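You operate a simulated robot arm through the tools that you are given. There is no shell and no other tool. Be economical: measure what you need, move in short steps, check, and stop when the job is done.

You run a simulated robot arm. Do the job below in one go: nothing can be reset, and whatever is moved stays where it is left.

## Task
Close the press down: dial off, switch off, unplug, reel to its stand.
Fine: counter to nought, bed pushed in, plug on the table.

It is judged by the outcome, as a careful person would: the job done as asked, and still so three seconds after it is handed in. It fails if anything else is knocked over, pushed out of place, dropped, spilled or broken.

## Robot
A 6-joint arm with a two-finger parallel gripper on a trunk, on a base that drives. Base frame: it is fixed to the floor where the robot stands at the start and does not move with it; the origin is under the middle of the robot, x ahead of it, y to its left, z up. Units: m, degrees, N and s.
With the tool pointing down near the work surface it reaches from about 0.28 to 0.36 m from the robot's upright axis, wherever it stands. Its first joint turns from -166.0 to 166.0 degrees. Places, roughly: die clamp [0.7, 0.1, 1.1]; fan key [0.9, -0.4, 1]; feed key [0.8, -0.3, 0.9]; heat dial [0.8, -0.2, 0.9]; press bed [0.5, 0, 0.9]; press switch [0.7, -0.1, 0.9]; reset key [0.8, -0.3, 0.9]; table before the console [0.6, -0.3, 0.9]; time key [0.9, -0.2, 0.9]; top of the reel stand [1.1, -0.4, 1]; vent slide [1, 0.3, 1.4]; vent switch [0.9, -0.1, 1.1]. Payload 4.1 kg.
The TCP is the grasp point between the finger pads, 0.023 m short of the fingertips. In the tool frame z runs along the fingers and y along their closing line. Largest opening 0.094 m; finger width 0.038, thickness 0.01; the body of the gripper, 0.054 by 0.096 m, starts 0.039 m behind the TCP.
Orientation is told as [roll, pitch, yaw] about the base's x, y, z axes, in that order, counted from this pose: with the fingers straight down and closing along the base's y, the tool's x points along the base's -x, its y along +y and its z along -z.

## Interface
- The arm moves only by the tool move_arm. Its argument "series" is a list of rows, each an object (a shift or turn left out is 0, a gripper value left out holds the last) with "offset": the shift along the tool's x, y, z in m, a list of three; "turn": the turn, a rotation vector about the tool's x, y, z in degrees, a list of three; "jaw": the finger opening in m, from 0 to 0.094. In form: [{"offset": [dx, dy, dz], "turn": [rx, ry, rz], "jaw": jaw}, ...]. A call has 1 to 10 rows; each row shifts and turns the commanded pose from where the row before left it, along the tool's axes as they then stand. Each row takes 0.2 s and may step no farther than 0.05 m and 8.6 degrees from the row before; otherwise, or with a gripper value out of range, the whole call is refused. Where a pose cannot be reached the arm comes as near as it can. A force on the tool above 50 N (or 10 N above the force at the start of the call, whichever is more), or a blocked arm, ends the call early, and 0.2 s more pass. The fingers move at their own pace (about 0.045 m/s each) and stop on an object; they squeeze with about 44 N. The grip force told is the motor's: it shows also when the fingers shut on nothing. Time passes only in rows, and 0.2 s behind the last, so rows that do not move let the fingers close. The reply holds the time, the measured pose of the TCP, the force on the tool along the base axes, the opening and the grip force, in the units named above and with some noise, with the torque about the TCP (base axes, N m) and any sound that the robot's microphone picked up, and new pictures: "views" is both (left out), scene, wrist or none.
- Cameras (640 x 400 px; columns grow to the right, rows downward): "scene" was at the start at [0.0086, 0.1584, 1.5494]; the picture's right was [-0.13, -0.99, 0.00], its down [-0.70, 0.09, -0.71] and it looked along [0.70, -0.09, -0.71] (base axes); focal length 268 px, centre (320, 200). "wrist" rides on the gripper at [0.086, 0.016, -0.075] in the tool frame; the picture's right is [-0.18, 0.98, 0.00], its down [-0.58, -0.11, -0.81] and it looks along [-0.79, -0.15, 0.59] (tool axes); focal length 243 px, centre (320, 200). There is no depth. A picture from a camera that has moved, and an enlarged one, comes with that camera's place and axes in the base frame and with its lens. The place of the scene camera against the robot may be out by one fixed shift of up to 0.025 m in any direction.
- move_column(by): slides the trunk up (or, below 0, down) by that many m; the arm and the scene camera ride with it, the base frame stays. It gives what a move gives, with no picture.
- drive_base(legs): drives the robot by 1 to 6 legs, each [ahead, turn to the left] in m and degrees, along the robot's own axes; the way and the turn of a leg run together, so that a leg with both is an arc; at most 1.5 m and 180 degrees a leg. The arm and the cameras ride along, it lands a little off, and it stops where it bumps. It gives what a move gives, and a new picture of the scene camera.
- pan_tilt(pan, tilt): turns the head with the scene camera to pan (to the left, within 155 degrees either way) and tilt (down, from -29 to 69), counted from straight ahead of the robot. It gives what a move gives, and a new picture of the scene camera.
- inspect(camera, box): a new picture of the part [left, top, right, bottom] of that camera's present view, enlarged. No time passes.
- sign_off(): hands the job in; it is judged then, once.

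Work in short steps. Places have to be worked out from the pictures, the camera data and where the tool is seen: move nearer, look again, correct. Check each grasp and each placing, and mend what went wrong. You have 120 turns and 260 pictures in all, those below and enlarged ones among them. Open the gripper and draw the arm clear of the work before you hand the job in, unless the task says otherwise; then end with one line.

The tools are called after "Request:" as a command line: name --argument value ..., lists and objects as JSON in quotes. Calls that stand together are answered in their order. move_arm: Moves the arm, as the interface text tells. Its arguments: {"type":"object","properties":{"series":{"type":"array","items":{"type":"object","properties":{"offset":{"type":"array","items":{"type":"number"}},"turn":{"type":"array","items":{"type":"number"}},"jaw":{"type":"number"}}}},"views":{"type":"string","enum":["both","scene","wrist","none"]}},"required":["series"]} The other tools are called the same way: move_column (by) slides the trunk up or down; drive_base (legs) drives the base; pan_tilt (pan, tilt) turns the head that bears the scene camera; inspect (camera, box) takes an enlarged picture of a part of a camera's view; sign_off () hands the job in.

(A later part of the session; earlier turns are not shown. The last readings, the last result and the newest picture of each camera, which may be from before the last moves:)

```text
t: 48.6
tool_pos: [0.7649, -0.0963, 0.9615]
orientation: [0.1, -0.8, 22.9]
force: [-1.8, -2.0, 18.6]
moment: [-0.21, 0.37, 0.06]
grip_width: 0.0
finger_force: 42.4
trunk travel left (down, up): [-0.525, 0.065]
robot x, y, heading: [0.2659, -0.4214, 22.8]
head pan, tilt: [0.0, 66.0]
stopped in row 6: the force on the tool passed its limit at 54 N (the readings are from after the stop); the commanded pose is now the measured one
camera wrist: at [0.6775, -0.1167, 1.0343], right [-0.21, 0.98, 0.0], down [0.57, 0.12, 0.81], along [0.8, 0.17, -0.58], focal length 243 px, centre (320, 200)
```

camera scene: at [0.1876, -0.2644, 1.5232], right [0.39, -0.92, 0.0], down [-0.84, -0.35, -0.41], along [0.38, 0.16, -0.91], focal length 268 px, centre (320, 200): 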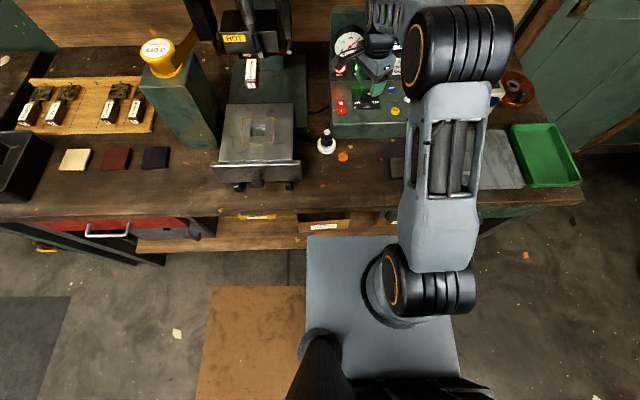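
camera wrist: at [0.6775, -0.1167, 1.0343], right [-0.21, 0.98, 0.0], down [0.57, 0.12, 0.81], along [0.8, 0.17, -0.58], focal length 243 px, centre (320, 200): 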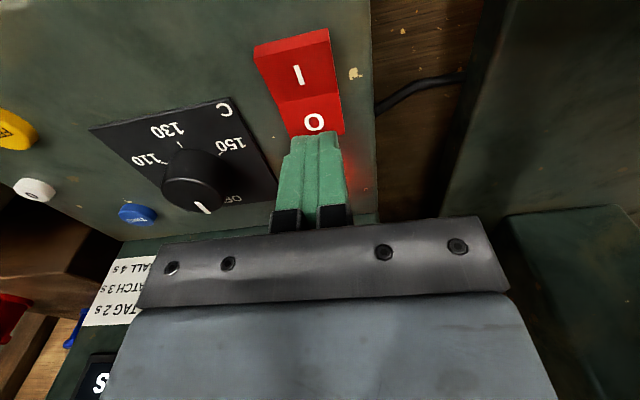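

Stopped by force with no click heard. I rise and look at whether the rocker moved.

Request:
move_arm --series '[{"offset": [0, 0, -0.03], "turn": [0, 0.8, 0]}, {"offset": [0, -0.02, -0.03]}]' --views "wrist"

Request:
inspect --camera "wrist" --box '[280, 0, 440, 120]'

Request:
inspect --camera "scene" --box '[320, 0, 440, 140]'

```text
t: 49.2
tool_pos: [0.7724, -0.1163, 1.018]
orientation: [-0.1, 0.3, 22.9]
force: [0.0, -0.3, 0.7]
moment: [0.0, 0.02, -0.01]
grip_width: 0.0
finger_force: 42.6
trunk travel left (down, up): [-0.525, 0.065]
robot x, y, heading: [0.2655, -0.4195, 22.5]
head pan, tilt: [0.0, 66.0]
camera wrist: at [0.6871, -0.1349, 1.0925], right [-0.21, 0.98, 0.0], down [0.58, 0.13, 0.8], along [0.78, 0.17, -0.6], focal length 243 px, centre (320, 200)
```

wrist: 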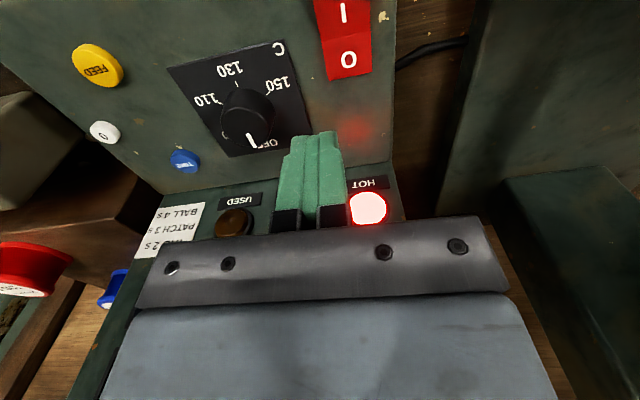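

```text
3.33 times, centred on (360, 60) of wrist
camera zoom: at [0.6871, -0.1349, 1.0925], right [-0.21, 0.98, 0.0], down [0.58, 0.13, 0.8], along [0.78, 0.17, -0.6], focal length 809 px, centre (187, 667)
```

zoom: 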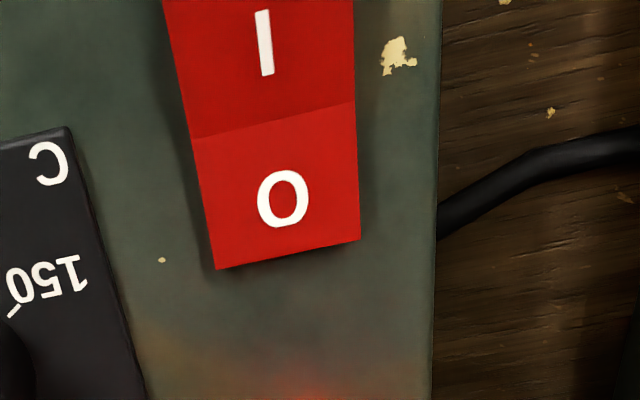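

```text
2.86 times, centred on (380, 70) of scene
camera zoom: at [0.1875, -0.2645, 1.523], right [0.39, -0.92, 0.0], down [-0.84, -0.35, -0.41], along [0.38, 0.16, -0.91], focal length 765 px, centre (149, 571)
```

zoom: 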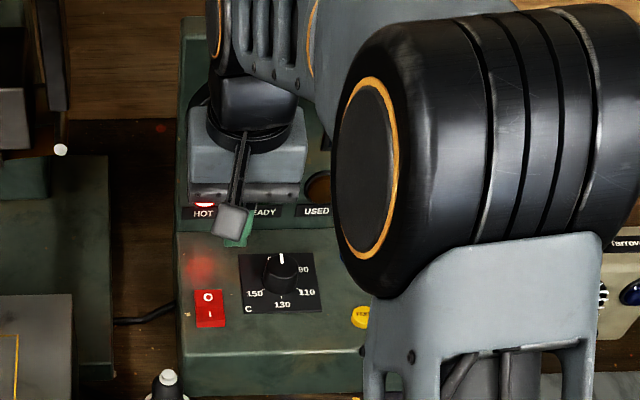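

The rocker's front (I) end now looks raised. I move aside to see the displays.

Request:
move_arm --series '[{"offset": [0.04, 0, -0.04]}, {"offset": [0.04, 0, -0.04]}, {"offset": [0.04, 0, -0.03]}, {"offset": [0.03, 0, -0.02]}]' --views "wrist"

Request:
inspect --camera "scene" --box '[280, 0, 440, 160]'

```text
refused: row 1 steps farther than a row can; nothing moved
```

```text
2.50 times, centred on (360, 80) of scene
camera zoom: at [0.1875, -0.2645, 1.523], right [0.39, -0.92, 0.0], down [-0.84, -0.35, -0.41], along [0.38, 0.16, -0.91], focal length 669 px, centre (220, 500)
```

zoom: 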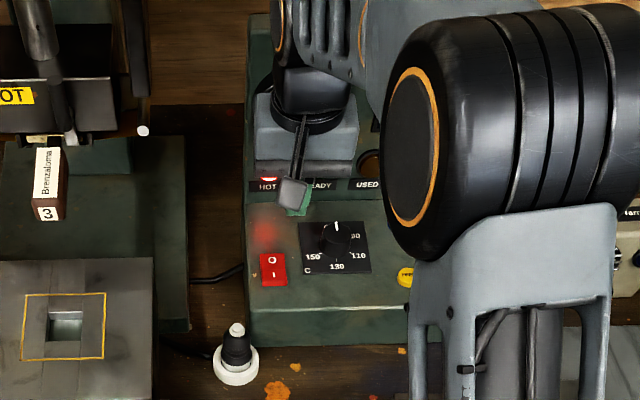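

I retreat in smaller steps, up and toward the plug, which is next.

Request:
move_arm --series '[{"offset": [0.03, 0.01, -0.03]}, {"offset": [0.035, 0.02, -0.02]}, {"offset": [0.035, 0.02, -0.02]}, {"offset": [0.04, 0.02, 0]}, {"offset": [0.04, 0, 0], "jaw": 0.08}, {}, {}]' --views "both"

Request:
inspect --camera "scene" --box '[280, 0, 440, 160]'

```text
t: 50.8
tool_pos: [0.579, -0.1202, 1.0874]
orientation: [0.0, 0.3, 22.9]
force: [0.6, 0.3, 0.2]
moment: [0.0, -0.02, -0.01]
grip_width: 0.0686
finger_force: 0.0
trunk travel left (down, up): [-0.525, 0.065]
robot x, y, heading: [0.2629, -0.4232, 22.4]
head pan, tilt: [0.0, 66.0]
camera scene: at [0.1877, -0.2642, 1.5232], right [0.39, -0.92, 0.0], down [-0.84, -0.35, -0.41], along [0.38, 0.16, -0.91], focal length 268 px, centre (320, 200)
camera wrist: at [0.4938, -0.1384, 1.1629], right [-0.21, 0.98, 0.0], down [0.58, 0.13, 0.8], along [0.79, 0.17, -0.6], focal length 243 px, centre (320, 200)
```

scene: 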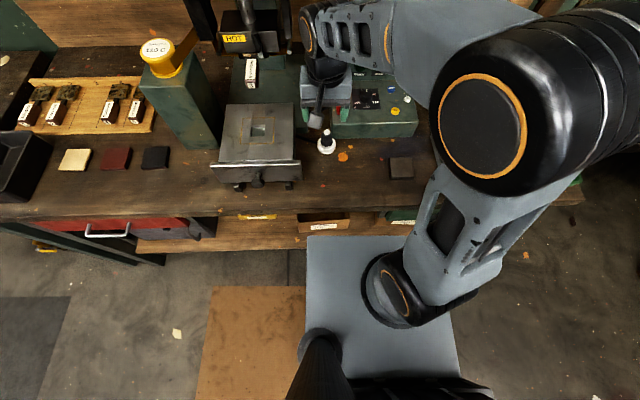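
wrist: 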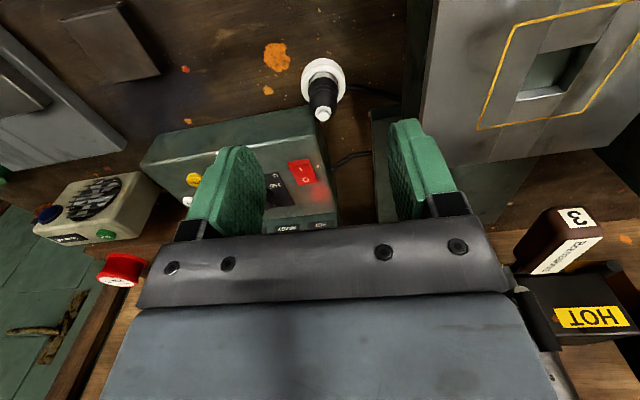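

```text
2.50 times, centred on (360, 80) of scene
camera zoom: at [0.1877, -0.2642, 1.5232], right [0.39, -0.92, 0.0], down [-0.84, -0.35, -0.41], along [0.38, 0.16, -0.91], focal length 669 px, centre (220, 500)
```

zoom: 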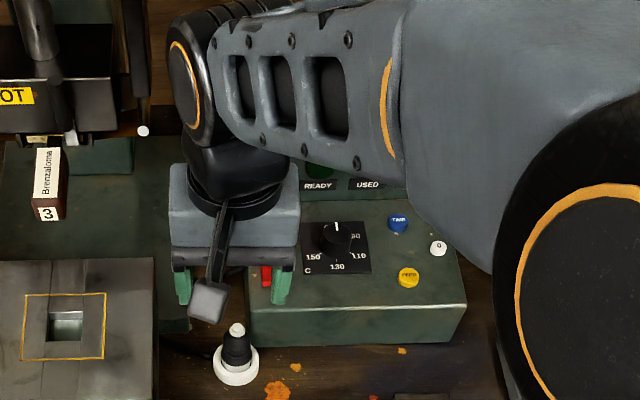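

The plug stands at about (0.64, −0.105), top ≈0.945. I zoom in to see how it and its cord sit.

Request:
inspect --camera "wrist" --box '[250, 30, 430, 150]'

Request:
move_arm --series '[{"offset": [-0.03, 0, 0.03], "jaw": 0.08}, {"offset": [-0.023, -0.006, 0.04]}, {"offset": [0, 0, 0.02]}]' --views "both"

```text
3.33 times, centred on (340, 90) of wrist
camera zoom: at [0.4938, -0.1384, 1.1629], right [-0.21, 0.98, 0.0], down [0.58, 0.13, 0.8], along [0.79, 0.17, -0.6], focal length 809 px, centre (253, 567)
```

zoom: 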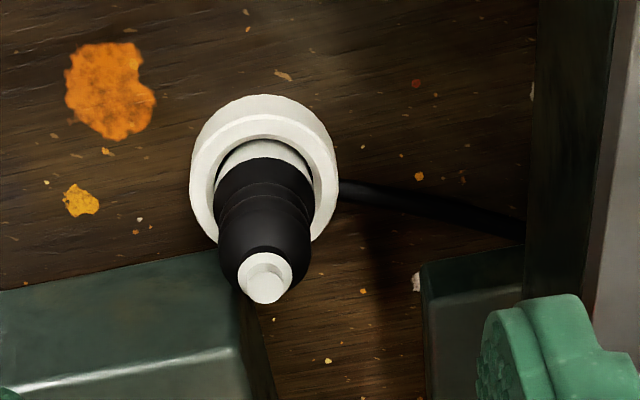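

```text
t: 51.6
tool_pos: [0.6315, -0.1071, 0.9983]
orientation: [0.0, 0.2, 22.8]
force: [-0.2, 0.0, 0.1]
moment: [0.0, 0.01, -0.01]
grip_width: 0.08
finger_force: 0.0
trunk travel left (down, up): [-0.525, 0.065]
robot x, y, heading: [0.2639, -0.4221, 23.0]
head pan, tilt: [0.0, 66.0]
camera scene: at [0.1875, -0.2644, 1.5232], right [0.39, -0.92, 0.0], down [-0.84, -0.35, -0.41], along [0.38, 0.16, -0.91], focal length 268 px, centre (320, 200)
camera wrist: at [0.5446, -0.1247, 1.0731], right [-0.21, 0.98, 0.0], down [0.58, 0.13, 0.8], along [0.79, 0.17, -0.6], focal length 243 px, centre (320, 200)
```

scene: 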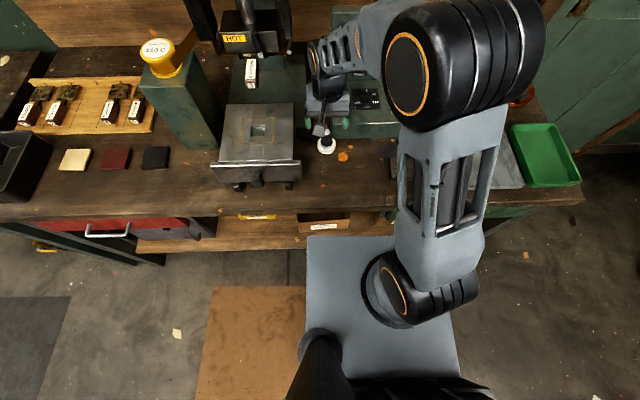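
wrist: 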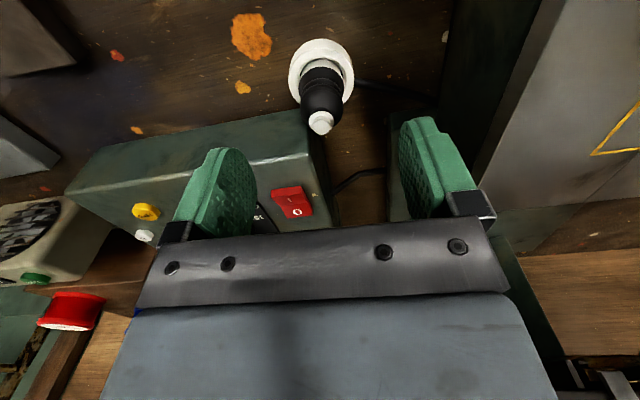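

The plug is about 6 mm ahead of the tool axis, console front ~36 mm beyond it, so the fingers fit. I correct and go down around the black body.

Request:
move_arm --series '[{"offset": [-0.006, 0, 0], "jaw": 0.065}, {"offset": [0, 0, 0.025]}, {"offset": [0, 0, 0.02]}, {}]' --views "wrist"

```text
t: 52.6
tool_pos: [0.6372, -0.1022, 0.9535]
orientation: [0.0, 0.4, 22.9]
force: [0.3, 0.1, 0.0]
moment: [0.03, -0.02, -0.02]
grip_width: 0.0654
finger_force: 0.1
trunk travel left (down, up): [-0.525, 0.065]
robot x, y, heading: [0.2633, -0.4225, 22.6]
head pan, tilt: [0.0, 66.0]
camera wrist: at [0.5498, -0.1221, 1.0283], right [-0.21, 0.98, 0.0], down [0.58, 0.13, 0.8], along [0.79, 0.17, -0.6], focal length 243 px, centre (320, 200)
```

wrist: 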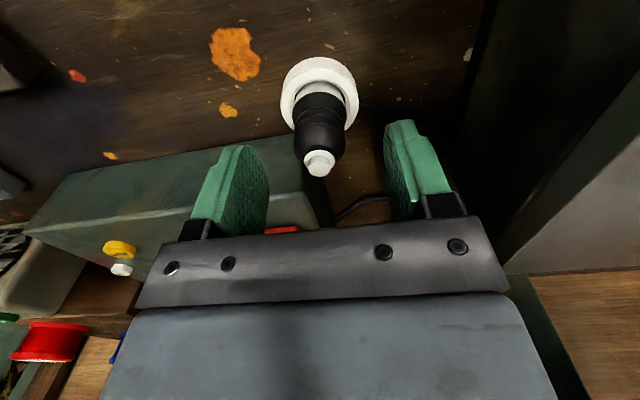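

Aligned. I descend another 35 mm and close on the plug's body.

Request:
move_arm --series '[{"offset": [0, 0, 0.02]}, {"offset": [0, 0, 0.015]}, {"jaw": 0.015}, {}, {}, {}, {}]' --views "wrist"

```text
t: 54.2
tool_pos: [0.636, -0.1042, 0.9179]
orientation: [0.0, 0.3, 22.8]
force: [2.2, -6.7, 4.0]
moment: [-0.22, -0.13, -0.12]
grip_width: 0.0343
finger_force: 43.8
trunk travel left (down, up): [-0.525, 0.065]
robot x, y, heading: [0.2645, -0.4216, 22.6]
head pan, tilt: [0.0, 66.0]
camera wrist: at [0.5497, -0.1232, 0.9933], right [-0.21, 0.98, 0.0], down [0.58, 0.13, 0.8], along [0.79, 0.17, -0.6], focal length 243 px, centre (320, 200)
```

wrist: 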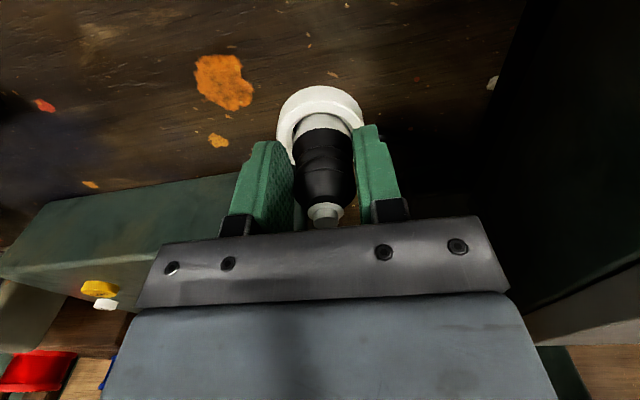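

Gripped at 34 mm. I pull it straight up.

Request:
move_arm --series '[{"offset": [0, 0, -0.01]}, {"offset": [0, 0, -0.01]}, {"offset": [0, 0, -0.01]}, {"offset": [0, 0, -0.01]}, {"offset": [0, 0, -0.02]}]' --views "wrist"

```text
t: 55.4
tool_pos: [0.6369, -0.103, 0.9786]
orientation: [0.1, 0.4, 22.8]
force: [-0.3, 0.3, -1.1]
moment: [0.04, -0.01, 0.01]
grip_width: 0.0338
finger_force: 44.0
trunk travel left (down, up): [-0.525, 0.065]
robot x, y, heading: [0.2656, -0.4214, 22.8]
head pan, tilt: [0.0, 66.0]
camera wrist: at [0.5506, -0.1223, 1.0542], right [-0.21, 0.98, 0.0], down [0.58, 0.13, 0.8], along [0.79, 0.17, -0.6], focal length 243 px, centre (320, 200)
```

wrist: 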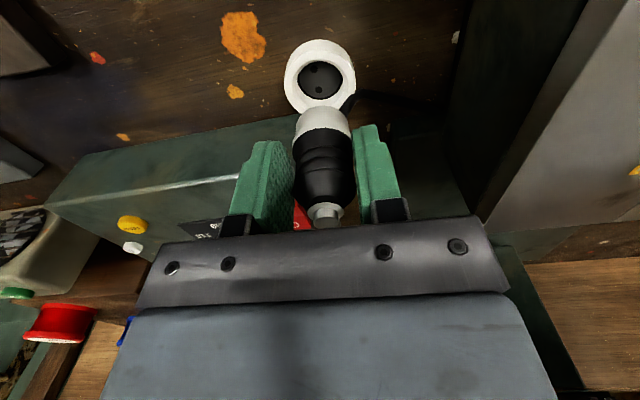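

Unplugged; the socket is bare. I carry the plug to the clear table before the console (≈0.615, −0.22) and look at its underside.

Request:
move_arm --series '[{"offset": [0, 0, -0.03]}, {"offset": [0.017, -0.03, 0]}, {"offset": [0.017, -0.03, 0]}, {"offset": [0.017, -0.025, 0]}, {"offset": [0.016, -0.015, 0]}]' --views "both"

Request:
inspect --camera "scene" --box '[300, 80, 420, 190]'

```text
t: 56.6
tool_pos: [0.6143, -0.2233, 1.0097]
orientation: [-0.1, 0.3, 23.0]
force: [0.1, 0.0, -0.9]
moment: [0.01, -0.01, -0.03]
grip_width: 0.034
finger_force: 43.9
trunk travel left (down, up): [-0.525, 0.065]
robot x, y, heading: [0.2658, -0.4235, 22.5]
head pan, tilt: [0.0, 66.0]
camera scene: at [0.1874, -0.2647, 1.5232], right [0.39, -0.92, 0.0], down [-0.84, -0.35, -0.41], along [0.38, 0.16, -0.91], focal length 268 px, centre (320, 200)
camera wrist: at [0.5278, -0.2416, 1.0842], right [-0.21, 0.98, 0.0], down [0.58, 0.13, 0.8], along [0.79, 0.17, -0.6], focal length 243 px, centre (320, 200)
```

scene: 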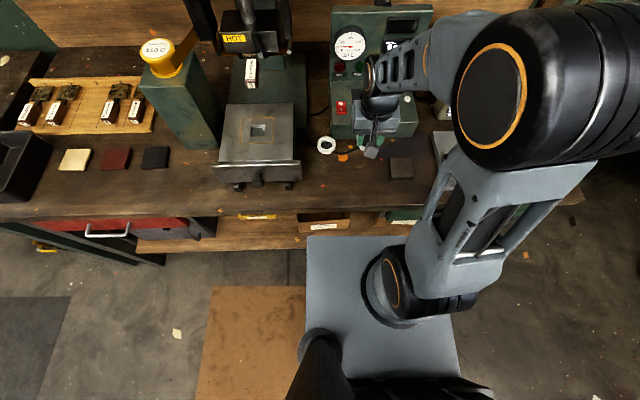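
wrist: 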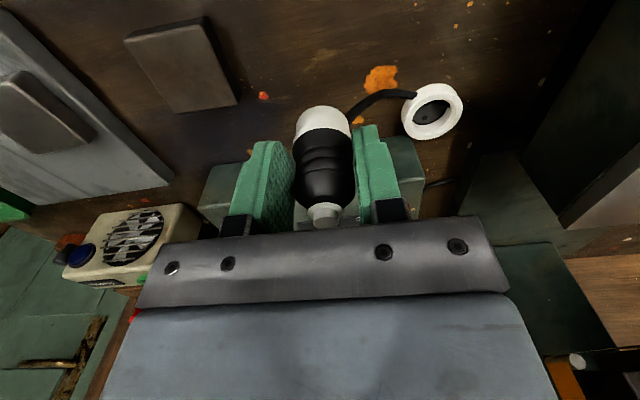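

```text
3.64 times, centred on (360, 135) of scene
camera zoom: at [0.1874, -0.2647, 1.5232], right [0.39, -0.92, 0.0], down [-0.84, -0.35, -0.41], along [0.38, 0.16, -0.91], focal length 974 px, centre (174, 436)
```

zoom: 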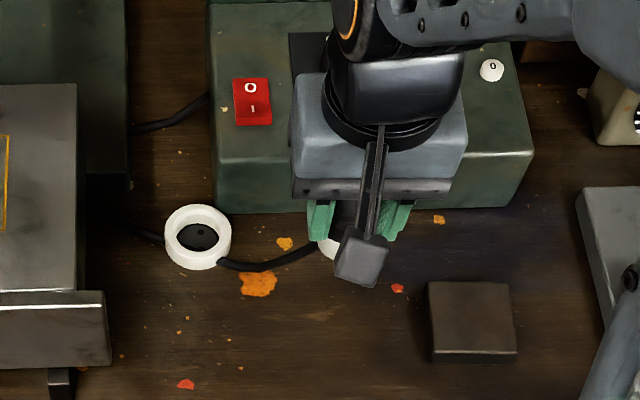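

Both displays and lamps are now dark. I lower the plug toward the table, stepwise.

Request:
move_arm --series '[{"offset": [0, 0, 0.04]}, {"offset": [0, 0, 0.04]}, {"offset": [0, 0, 0.01]}, {}]' --views "wrist"

```text
t: 57.6
tool_pos: [0.6141, -0.2233, 0.9178]
orientation: [-0.1, 0.3, 22.9]
force: [-1.8, -0.9, 2.3]
moment: [0.03, 0.03, 0.04]
grip_width: 0.0339
finger_force: 44.2
trunk travel left (down, up): [-0.525, 0.065]
robot x, y, heading: [0.2649, -0.4214, 22.7]
head pan, tilt: [0.0, 66.0]
camera wrist: at [0.5274, -0.2412, 0.9934], right [-0.21, 0.98, 0.0], down [0.58, 0.13, 0.8], along [0.79, 0.17, -0.6], focal length 243 px, centre (320, 200)
```

wrist: 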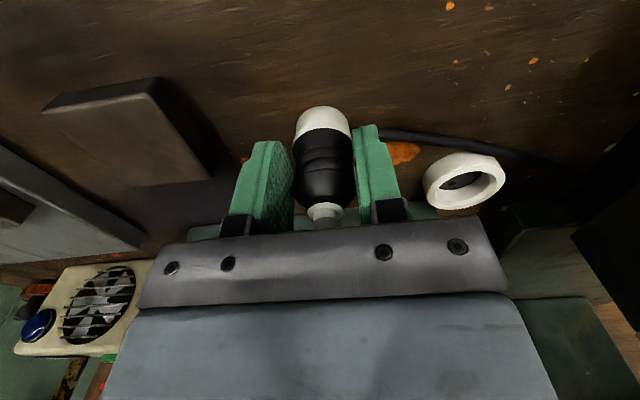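

Nearly down; I continue in 4 mm steps until contact.

Request:
move_arm --series '[{"offset": [0, 0, 0.004]}, {"offset": [0, 0, 0.003]}, {}]' --views "none"

Request:
inspect --camera "scene" --box '[300, 80, 420, 190]'

```text
t: 58.2
tool_pos: [0.6154, -0.2218, 0.9166]
orientation: [0.1, -0.5, 22.7]
force: [-6.7, -6.8, 31.6]
moment: [-0.19, 0.3, -0.04]
grip_width: 0.0337
finger_force: 43.9
trunk travel left (down, up): [-0.525, 0.065]
robot x, y, heading: [0.2639, -0.4189, 22.7]
head pan, tilt: [0.0, 66.0]
stopped in row 2: the force on the tool passed its limit at 51 N (the readings are from after the stop); the commanded pose is now the measured one
```

```text
3.64 times, centred on (360, 135) of scene
camera zoom: at [0.1845, -0.2664, 1.5235], right [0.38, -0.92, 0.0], down [-0.84, -0.35, -0.41], along [0.38, 0.16, -0.91], focal length 974 px, centre (174, 436)
```

zoom: 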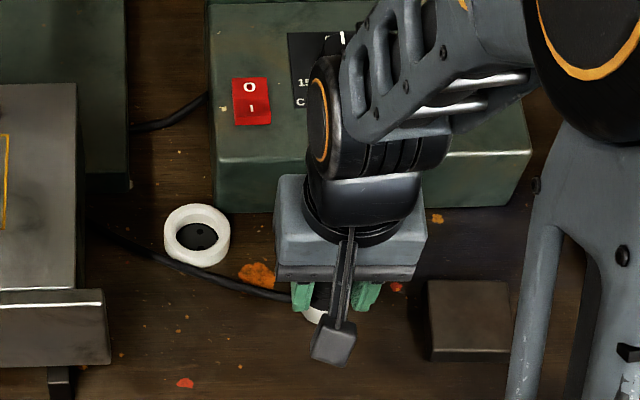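

It stands on the table. I relieve the pressure by 2 mm and open, then rise.

Request:
move_arm --series '[{"offset": [0, 0, -0.0015], "turn": [0, 0.6, 0]}, {"jaw": 0.06}, {}, {}, {"offset": [0, 0, -0.02]}, {"offset": [0, 0, -0.03]}, {"offset": [0, 0, -0.03]}]' --views "both"

```text
t: 59.8
tool_pos: [0.6172, -0.2215, 0.997]
orientation: [0.0, 0.5, 22.8]
force: [0.0, 0.6, -0.5]
moment: [0.0, 0.03, 0.01]
grip_width: 0.06
finger_force: 0.0
trunk travel left (down, up): [-0.525, 0.065]
robot x, y, heading: [0.2625, -0.4205, 22.4]
head pan, tilt: [0.0, 66.0]
camera scene: at [0.1873, -0.2646, 1.5231], right [0.38, -0.92, 0.0], down [-0.84, -0.35, -0.41], along [0.38, 0.16, -0.91], focal length 268 px, centre (320, 200)
camera wrist: at [0.5296, -0.2406, 1.0723], right [-0.21, 0.98, 0.0], down [0.58, 0.13, 0.8], along [0.78, 0.17, -0.6], focal length 243 px, centre (320, 200)
```

scene: 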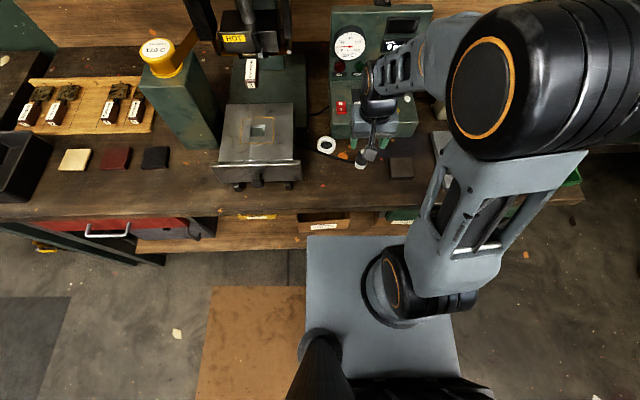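
wrist: 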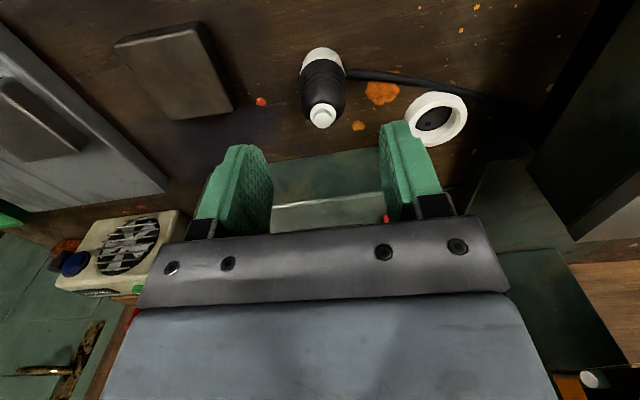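

The plug stands stably on the table. Next the bed: its front plate is around 0.38 ahead / 0.34 left. I rise and swing over in front of it to look.

Request:
move_arm --series '[{"offset": [0, 0, -0.04], "jaw": 0}, {"offset": [0.01, 0.03, -0.03]}, {"offset": [0.018, 0.045, 0]}, {"offset": [0.018, 0.045, 0]}, {"offset": [0.018, 0.045, 0]}, {"offset": [0.018, 0.045, 0]}, {"offset": [0.018, 0.045, 0]}, {"offset": [0, 0.03, 0]}]' --views "both"

```text
t: 61.6
tool_pos: [0.4155, 0.0049, 1.0661]
orientation: [0.0, 0.6, 22.8]
force: [0.4, 0.2, -0.2]
moment: [-0.02, -0.05, -0.03]
grip_width: 0.0
finger_force: 42.2
trunk travel left (down, up): [-0.525, 0.065]
robot x, y, heading: [0.2651, -0.4166, 22.6]
head pan, tilt: [0.0, 66.0]
camera scene: at [0.1873, -0.264, 1.5231], right [0.39, -0.92, 0.0], down [-0.84, -0.35, -0.41], along [0.38, 0.16, -0.91], focal length 268 px, centre (320, 200)
camera wrist: at [0.3292, -0.0145, 1.1419], right [-0.21, 0.98, 0.0], down [0.58, 0.13, 0.8], along [0.78, 0.17, -0.6], focal length 243 px, centre (320, 200)
```

scene: 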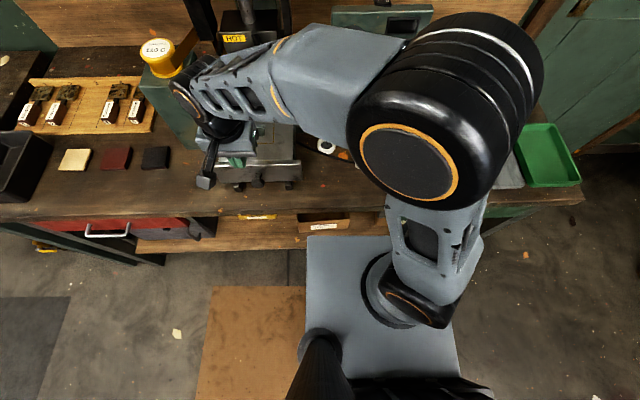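
wrist: 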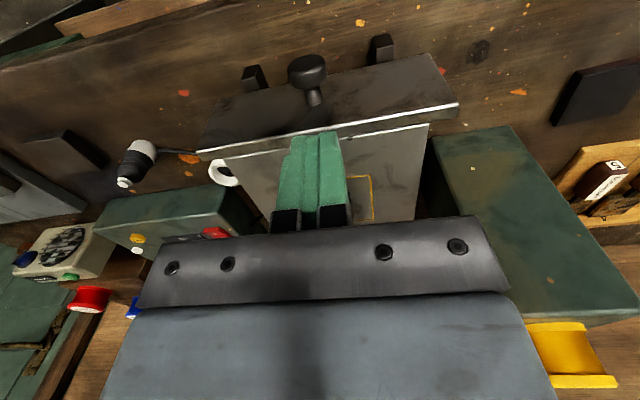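

The bed front plate with its knob is straight ahead of the tool. I lower the closed fingers in front of the knob.

Request:
move_arm --series '[{"offset": [0, 0, 0.04]}, {"offset": [0, 0, 0.04]}, {"offset": [0, 0, 0.04]}, {"offset": [0, 0, 0.025]}]' --views "both"

```text
t: 62.3
tool_pos: [0.4186, 0.0027, 0.976]
orientation: [0.3, 0.0, 22.7]
force: [2.3, -8.4, 15.2]
moment: [-0.22, -0.33, -0.13]
grip_width: 0.0
finger_force: 42.2
trunk travel left (down, up): [-0.525, 0.065]
robot x, y, heading: [0.2691, -0.4197, 22.6]
head pan, tilt: [0.0, 66.0]
stopped in row 3: the force on the tool passed its limit at 89 N (the readings are from after the stop); the commanded pose is now the measured one
camera scene: at [0.1878, -0.2662, 1.5237], right [0.38, -0.92, 0.0], down [-0.84, -0.35, -0.41], along [0.38, 0.16, -0.91], focal length 268 px, centre (320, 200)
camera wrist: at [0.3312, -0.016, 1.0515], right [-0.21, 0.98, 0.0], down [0.58, 0.12, 0.81], along [0.79, 0.17, -0.59], focal length 243 px, centre (320, 200)
```

scene: 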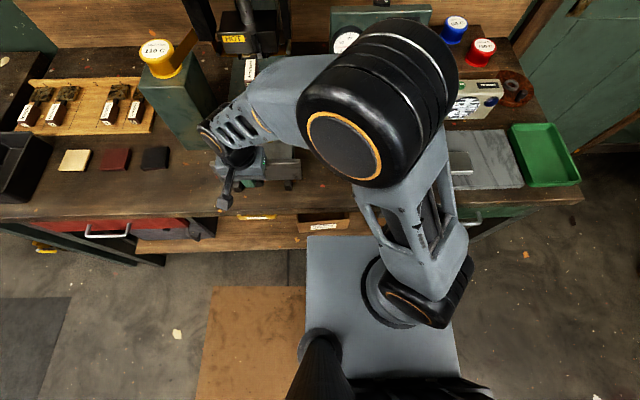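
wrist: 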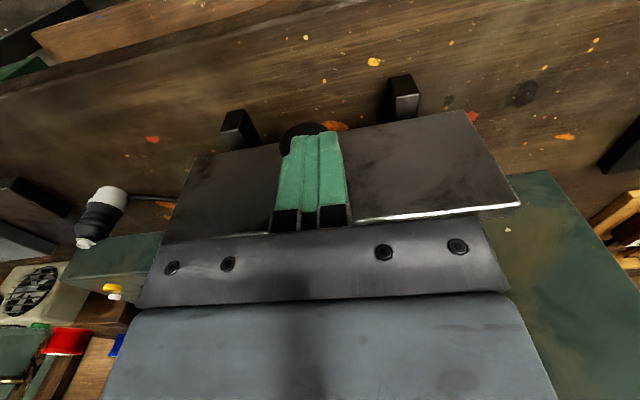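

The fingertips met the knob from above — the bed stands higher and nearer than judged. I rise at once and check.

Request:
move_arm --series '[{"offset": [0, 0, -0.03]}, {"offset": [0.04, 0, -0.02]}, {"offset": [0.04, 0, 0]}]' --views "both"

Request:
inspect --camera "scene" --box '[190, 80, 330, 210]'

```text
t: 63.1
tool_pos: [0.344, -0.0281, 1.025]
orientation: [0.3, 0.1, 22.8]
force: [-0.3, 0.1, -0.2]
moment: [-0.03, 0.0, -0.02]
grip_width: 0.0001
finger_force: 42.6
trunk travel left (down, up): [-0.525, 0.065]
robot x, y, heading: [0.2615, -0.4186, 22.7]
head pan, tilt: [0.0, 66.0]
camera scene: at [0.1871, -0.2646, 1.5231], right [0.38, -0.92, 0.0], down [-0.84, -0.35, -0.41], along [0.38, 0.16, -0.91], focal length 268 px, centre (320, 200)
camera wrist: at [0.2561, -0.047, 1.0999], right [-0.21, 0.98, 0.0], down [0.58, 0.12, 0.8], along [0.79, 0.17, -0.59], focal length 243 px, centre (320, 200)
```

scene: 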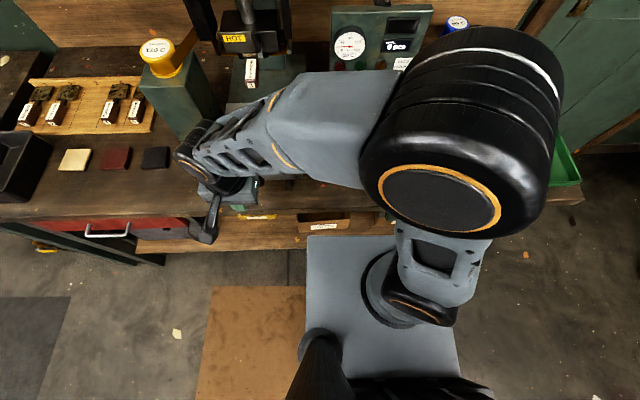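
wrist: 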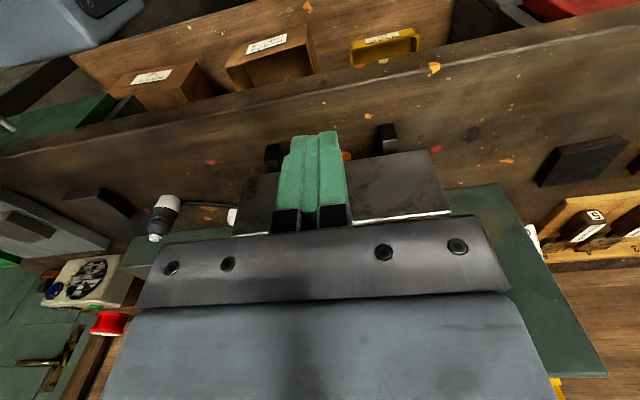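

```text
3.08 times, centred on (260, 145) of scene
camera zoom: at [0.1871, -0.2646, 1.5231], right [0.38, -0.92, 0.0], down [-0.84, -0.35, -0.41], along [0.38, 0.16, -0.91], focal length 824 px, centre (505, 369)
```

zoom: 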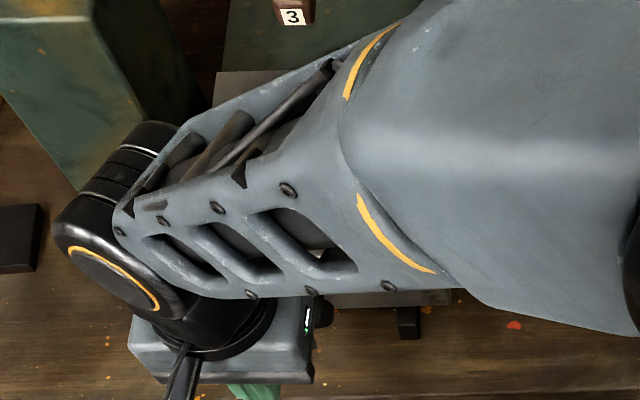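

From two views the bed's front plate top is at z≈0.985, 0.33 ahead; the knob at z≈0.94 ends ≈0.29 ahead. I'm 4 cm before it now, so I lower beside it and recheck.

Request:
move_arm --series '[{"offset": [0.005, -0.006, 0.03]}, {"offset": [0, 0, 0.03]}, {"offset": [0, 0, 0.015]}]' --views "both"

```text
t: 63.9
tool_pos: [0.3405, -0.0331, 0.949]
orientation: [0.3, 0.1, 22.8]
force: [0.6, -0.5, -0.8]
moment: [-0.01, 0.03, 0.04]
grip_width: 0.0
finger_force: 42.5
trunk travel left (down, up): [-0.525, 0.065]
robot x, y, heading: [0.2649, -0.4216, 22.3]
head pan, tilt: [0.0, 66.0]
camera scene: at [0.1876, -0.2642, 1.5232], right [0.38, -0.92, 0.0], down [-0.84, -0.35, -0.41], along [0.38, 0.16, -0.91], focal length 268 px, centre (320, 200)
camera wrist: at [0.2541, -0.0534, 1.024], right [-0.21, 0.98, 0.0], down [0.58, 0.12, 0.8], along [0.79, 0.17, -0.59], focal length 243 px, centre (320, 200)
```

scene: 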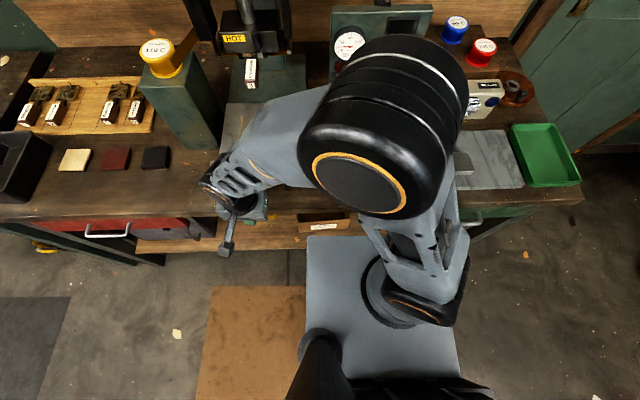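
wrist: 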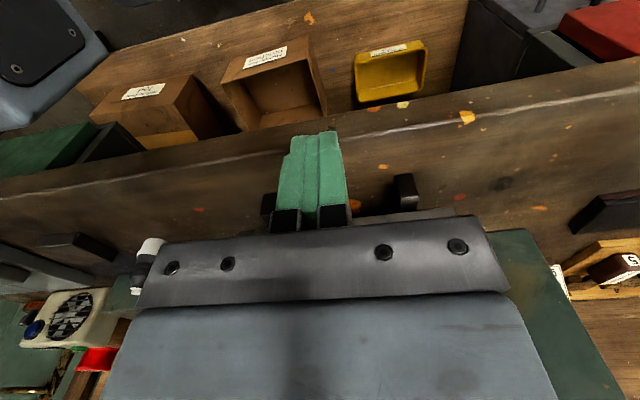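

Clear in front. I push forward in centimetre steps and watch the force.

Request:
move_arm --series '[{"offset": [-0.015, 0, 0]}, {"offset": [-0.015, 0, 0]}, {"offset": [-0.01, 0, 0]}, {"offset": [-0.01, 0, 0]}, {"offset": [-0.01, 0, 0]}, {"offset": [-0.01, 0, 0]}]' --views "wrist"

```text
t: 65.3
tool_pos: [0.4047, -0.0067, 0.95]
orientation: [0.3, 0.1, 22.9]
force: [-0.4, -0.2, -0.3]
moment: [0.0, -0.02, -0.02]
grip_width: 0.0
finger_force: 42.2
trunk travel left (down, up): [-0.525, 0.065]
robot x, y, heading: [0.2647, -0.4206, 22.4]
head pan, tilt: [0.0, 66.0]
camera wrist: at [0.3184, -0.0262, 1.0251], right [-0.21, 0.98, 0.0], down [0.58, 0.12, 0.8], along [0.79, 0.17, -0.59], focal length 243 px, centre (320, 200)
```

wrist: 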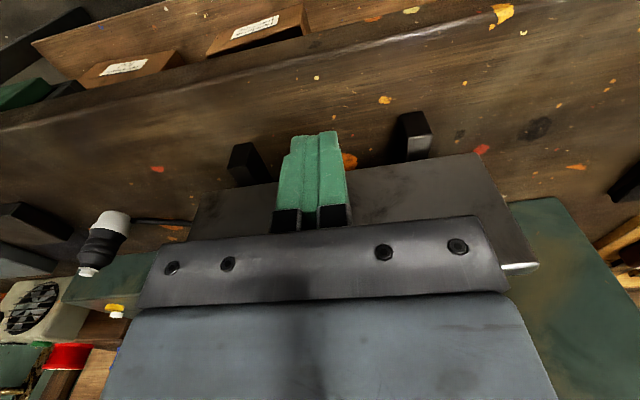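

No contact yet; I keep going.

Request:
move_arm --series '[{"offset": [-0.008, 0, 0]}, {"offset": [-0.008, 0, 0]}, {"offset": [-0.008, 0, 0]}, {"offset": [-0.008, 0, 0]}, {"offset": [-0.008, 0, 0]}]' --views "both"

```text
t: 66.5
tool_pos: [0.4419, 0.0095, 0.9504]
orientation: [0.3, 0.1, 22.7]
force: [1.1, 0.6, -0.5]
moment: [0.04, 0.02, 0.0]
grip_width: 0.0001
finger_force: 42.3
trunk travel left (down, up): [-0.525, 0.065]
robot x, y, heading: [0.2639, -0.4203, 22.6]
head pan, tilt: [0.0, 66.0]
camera scene: at [0.1876, -0.2643, 1.5232], right [0.38, -0.92, 0.0], down [-0.84, -0.35, -0.41], along [0.38, 0.16, -0.91], focal length 268 px, centre (320, 200)
camera wrist: at [0.356, -0.0102, 1.0245], right [-0.21, 0.98, 0.0], down [0.58, 0.12, 0.8], along [0.79, 0.17, -0.59], focal length 243 px, centre (320, 200)
```

scene: 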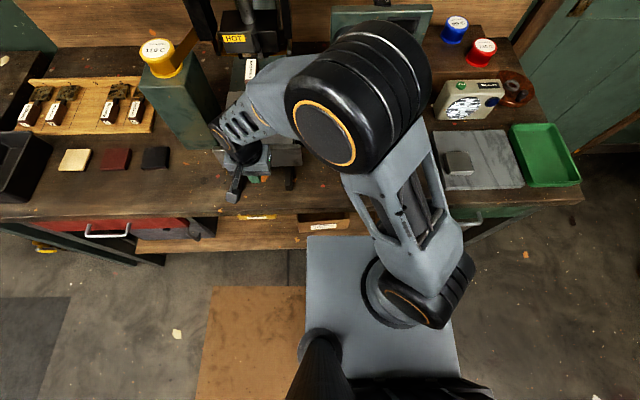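
wrist: 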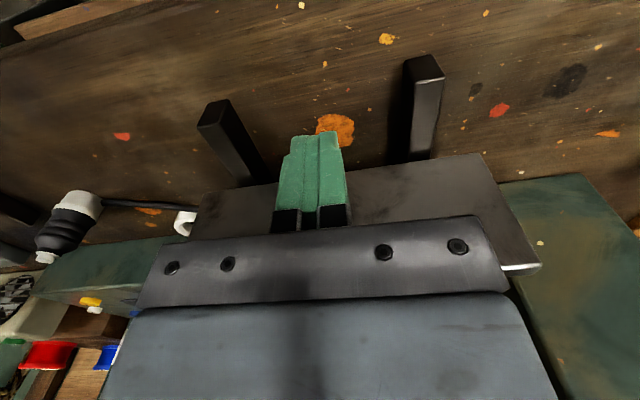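

The plate stays fixed relative to the gripper while the rails come out: the bed is sliding in easily. I continue.

Request:
move_arm --series '[{"offset": [-0.01, 0, 0]}, {"offset": [-0.01, 0, 0]}, {"offset": [-0.01, 0, 0]}, {"offset": [-0.01, 0, 0]}]' --views "both"

Request:
inspect --camera "scene" --box '[190, 30, 350, 200]'

```text
t: 67.5
tool_pos: [0.4789, 0.0246, 0.9501]
orientation: [0.2, 0.0, 22.7]
force: [0.1, -0.2, 0.5]
moment: [-0.02, -0.03, 0.05]
grip_width: 0.0001
finger_force: 42.3
trunk travel left (down, up): [-0.525, 0.065]
robot x, y, heading: [0.2648, -0.4198, 22.7]
head pan, tilt: [0.0, 66.0]
camera scene: at [0.1877, -0.2643, 1.5232], right [0.38, -0.92, 0.0], down [-0.84, -0.35, -0.41], along [0.38, 0.16, -0.91], focal length 268 px, centre (320, 200)
camera wrist: at [0.3927, 0.0053, 1.0242], right [-0.21, 0.98, 0.0], down [0.58, 0.12, 0.8], along [0.79, 0.17, -0.59], focal length 243 px, centre (320, 200)
```

scene: 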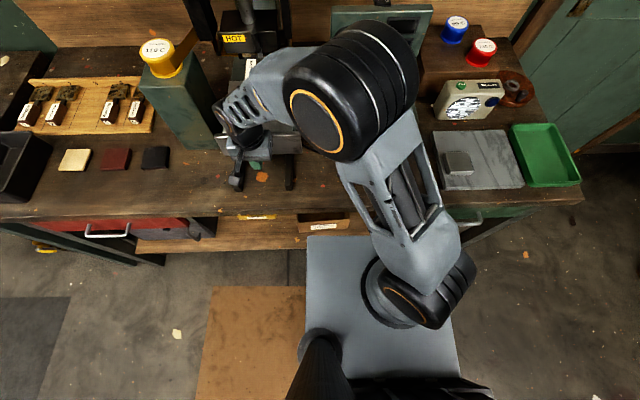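
wrist: 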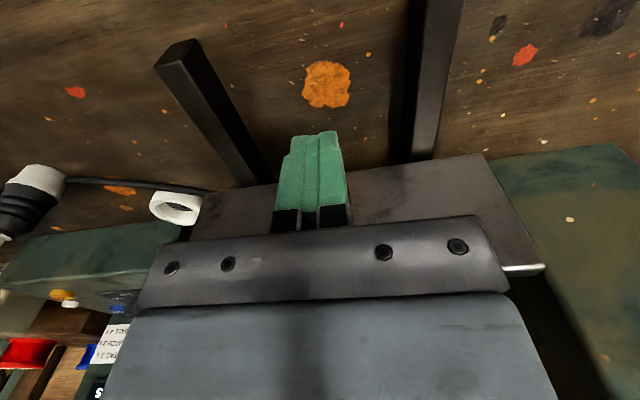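

```text
2.35 times, centred on (270, 115) of scene
camera zoom: at [0.1877, -0.2643, 1.5232], right [0.38, -0.92, 0.0], down [-0.84, -0.35, -0.41], along [0.38, 0.16, -0.91], focal length 630 px, centre (438, 400)
```

zoom: 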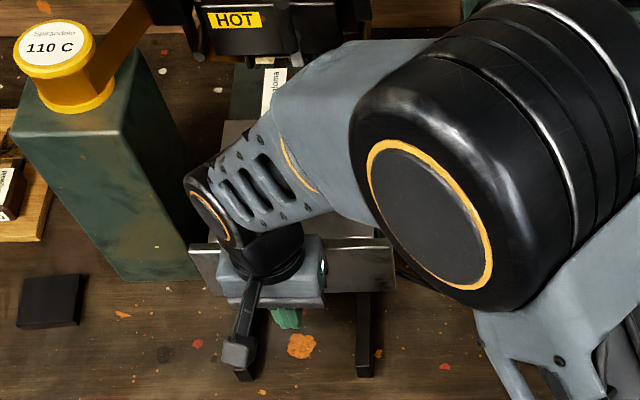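

Still free motion, and the wrist keeps ~0.1 m clear of the feed column. I push on.

Request:
move_arm --series '[{"offset": [-0.01, 0, 0]}, {"offset": [-0.01, 0, 0]}, {"offset": [-0.01, 0, 0]}, {"offset": [-0.01, 0, 0]}, {"offset": [-0.01, 0, 0]}]' --views "both"

Request:
inspect --camera "scene" --box '[190, 0, 350, 170]'

```text
t: 68.7
tool_pos: [0.5258, 0.0429, 0.9491]
orientation: [0.2, 0.1, 22.9]
force: [-0.4, 0.0, -0.2]
moment: [0.01, 0.01, 0.02]
grip_width: 0.0001
finger_force: 42.6
trunk travel left (down, up): [-0.525, 0.065]
robot x, y, heading: [0.263, -0.4179, 22.5]
head pan, tilt: [0.0, 66.0]
camera scene: at [0.1876, -0.2643, 1.5232], right [0.38, -0.92, 0.0], down [-0.84, -0.35, -0.41], along [0.38, 0.16, -0.91], focal length 268 px, centre (320, 200)
camera wrist: at [0.4389, 0.0244, 1.0241], right [-0.21, 0.98, 0.0], down [0.58, 0.12, 0.8], along [0.79, 0.17, -0.59], focal length 243 px, centre (320, 200)
```

scene: 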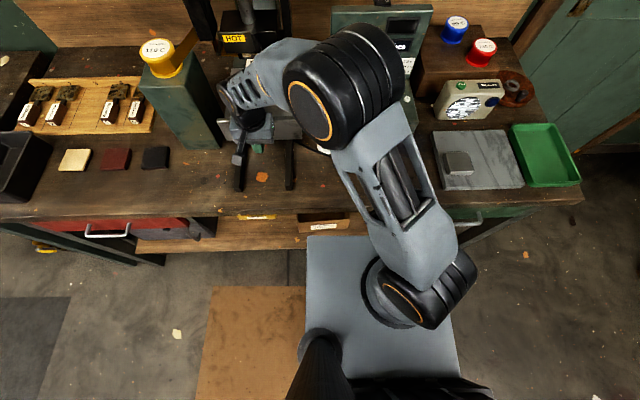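
wrist: 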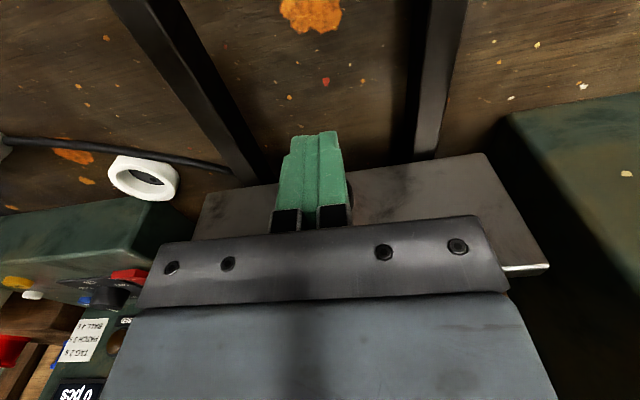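

```text
2.35 times, centred on (270, 85) of scene
camera zoom: at [0.1876, -0.2643, 1.5232], right [0.38, -0.92, 0.0], down [-0.84, -0.35, -0.41], along [0.38, 0.16, -0.91], focal length 630 px, centre (438, 471)
```

zoom: 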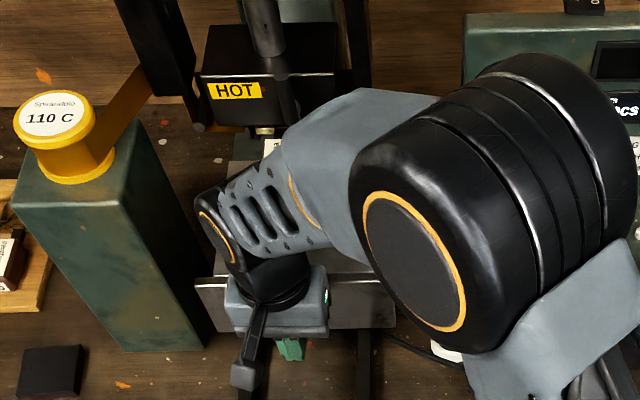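

Clear of the head by ~0.15 m. I continue pushing.

Request:
move_arm --series '[{"offset": [-0.01, 0, 0]}, {"offset": [-0.01, 0, 0]}, {"offset": [-0.01, 0, 0]}, {"offset": [-0.01, 0, 0]}, {"offset": [-0.01, 0, 0]}]' --views "both"

Request:
inspect --camera "scene" --box '[190, 0, 350, 170]'

```text
t: 69.9
tool_pos: [0.5665, 0.062, 0.9508]
orientation: [0.2, 0.1, 23.1]
force: [0.4, -1.0, 0.3]
moment: [0.01, -0.02, -0.01]
grip_width: 0.0004
finger_force: 42.5
trunk travel left (down, up): [-0.525, 0.065]
robot x, y, heading: [0.2629, -0.4211, 22.6]
head pan, tilt: [0.0, 66.0]
camera scene: at [0.1832, -0.267, 1.5233], right [0.39, -0.92, 0.0], down [-0.84, -0.35, -0.41], along [0.38, 0.16, -0.91], focal length 268 px, centre (320, 200)
camera wrist: at [0.48, 0.0426, 1.0253], right [-0.21, 0.98, 0.0], down [0.58, 0.13, 0.8], along [0.79, 0.17, -0.59], focal length 243 px, centre (320, 200)
```

scene: 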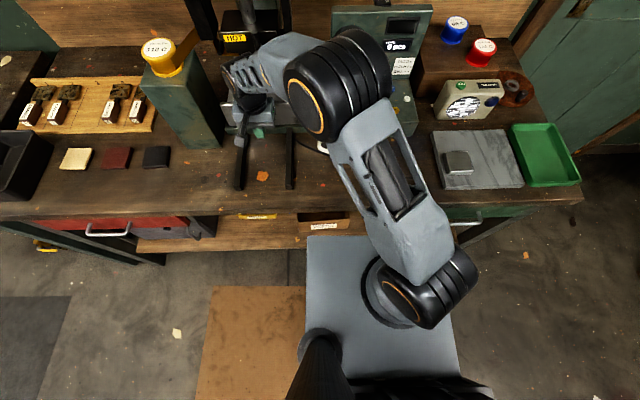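
wrist: 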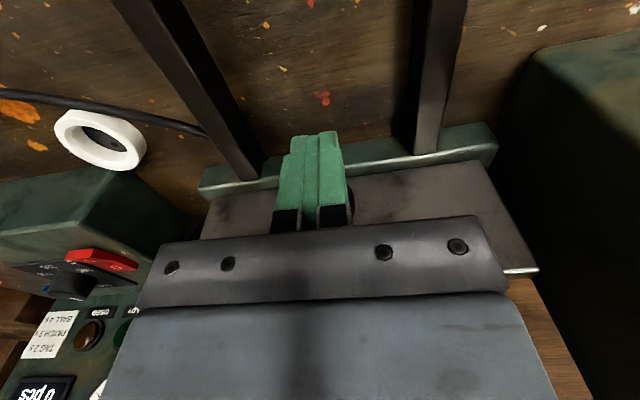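

```text
2.35 times, centred on (270, 85) of scene
camera zoom: at [0.1832, -0.267, 1.5233], right [0.39, -0.92, 0.0], down [-0.84, -0.35, -0.41], along [0.38, 0.16, -0.91], focal length 630 px, centre (438, 471)
```

zoom: 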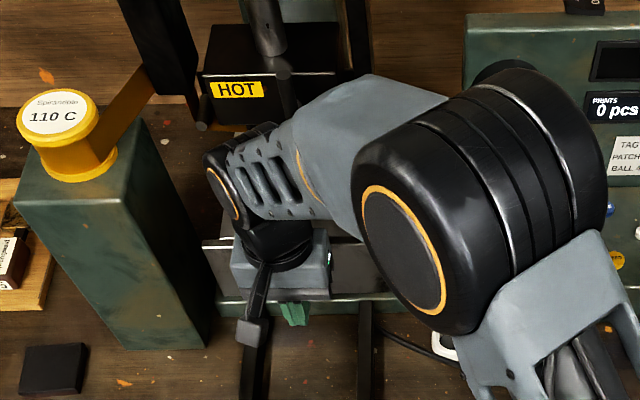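

The plate now sits at the press base and my base gave slightly, so the stop may be reached. I push another little to confirm.

Request:
move_arm --series '[{"offset": [-0.006, 0, 0]}, {"offset": [-0.006, 0, 0]}, {}]' --views "both"

```text
t: 70.7
tool_pos: [0.5684, 0.063, 0.9563]
orientation: [0.1, -0.2, 23.2]
force: [-0.5, -0.2, 0.0]
moment: [-0.01, -0.02, 0.02]
grip_width: 0.0003
finger_force: 42.6
trunk travel left (down, up): [-0.525, 0.065]
robot x, y, heading: [0.2623, -0.4234, 23.1]
head pan, tilt: [0.0, 66.0]
camera scene: at [0.165, -0.2746, 1.5244], right [0.39, -0.92, 0.0], down [-0.84, -0.35, -0.42], along [0.39, 0.16, -0.91], focal length 268 px, centre (320, 200)
camera wrist: at [0.4813, 0.0435, 1.0297], right [-0.22, 0.98, 0.0], down [0.57, 0.13, 0.81], along [0.79, 0.18, -0.59], focal length 243 px, centre (320, 200)
```

scene: 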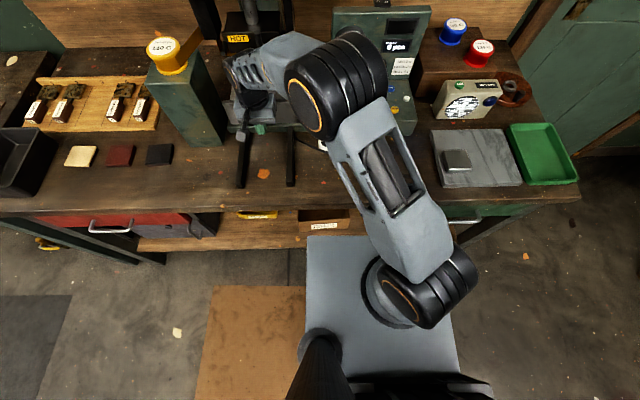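
wrist: 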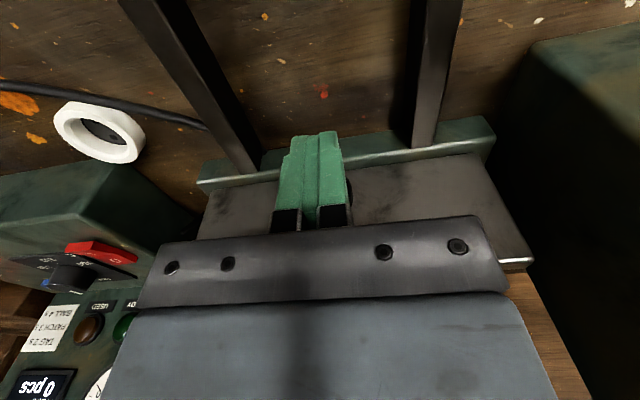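

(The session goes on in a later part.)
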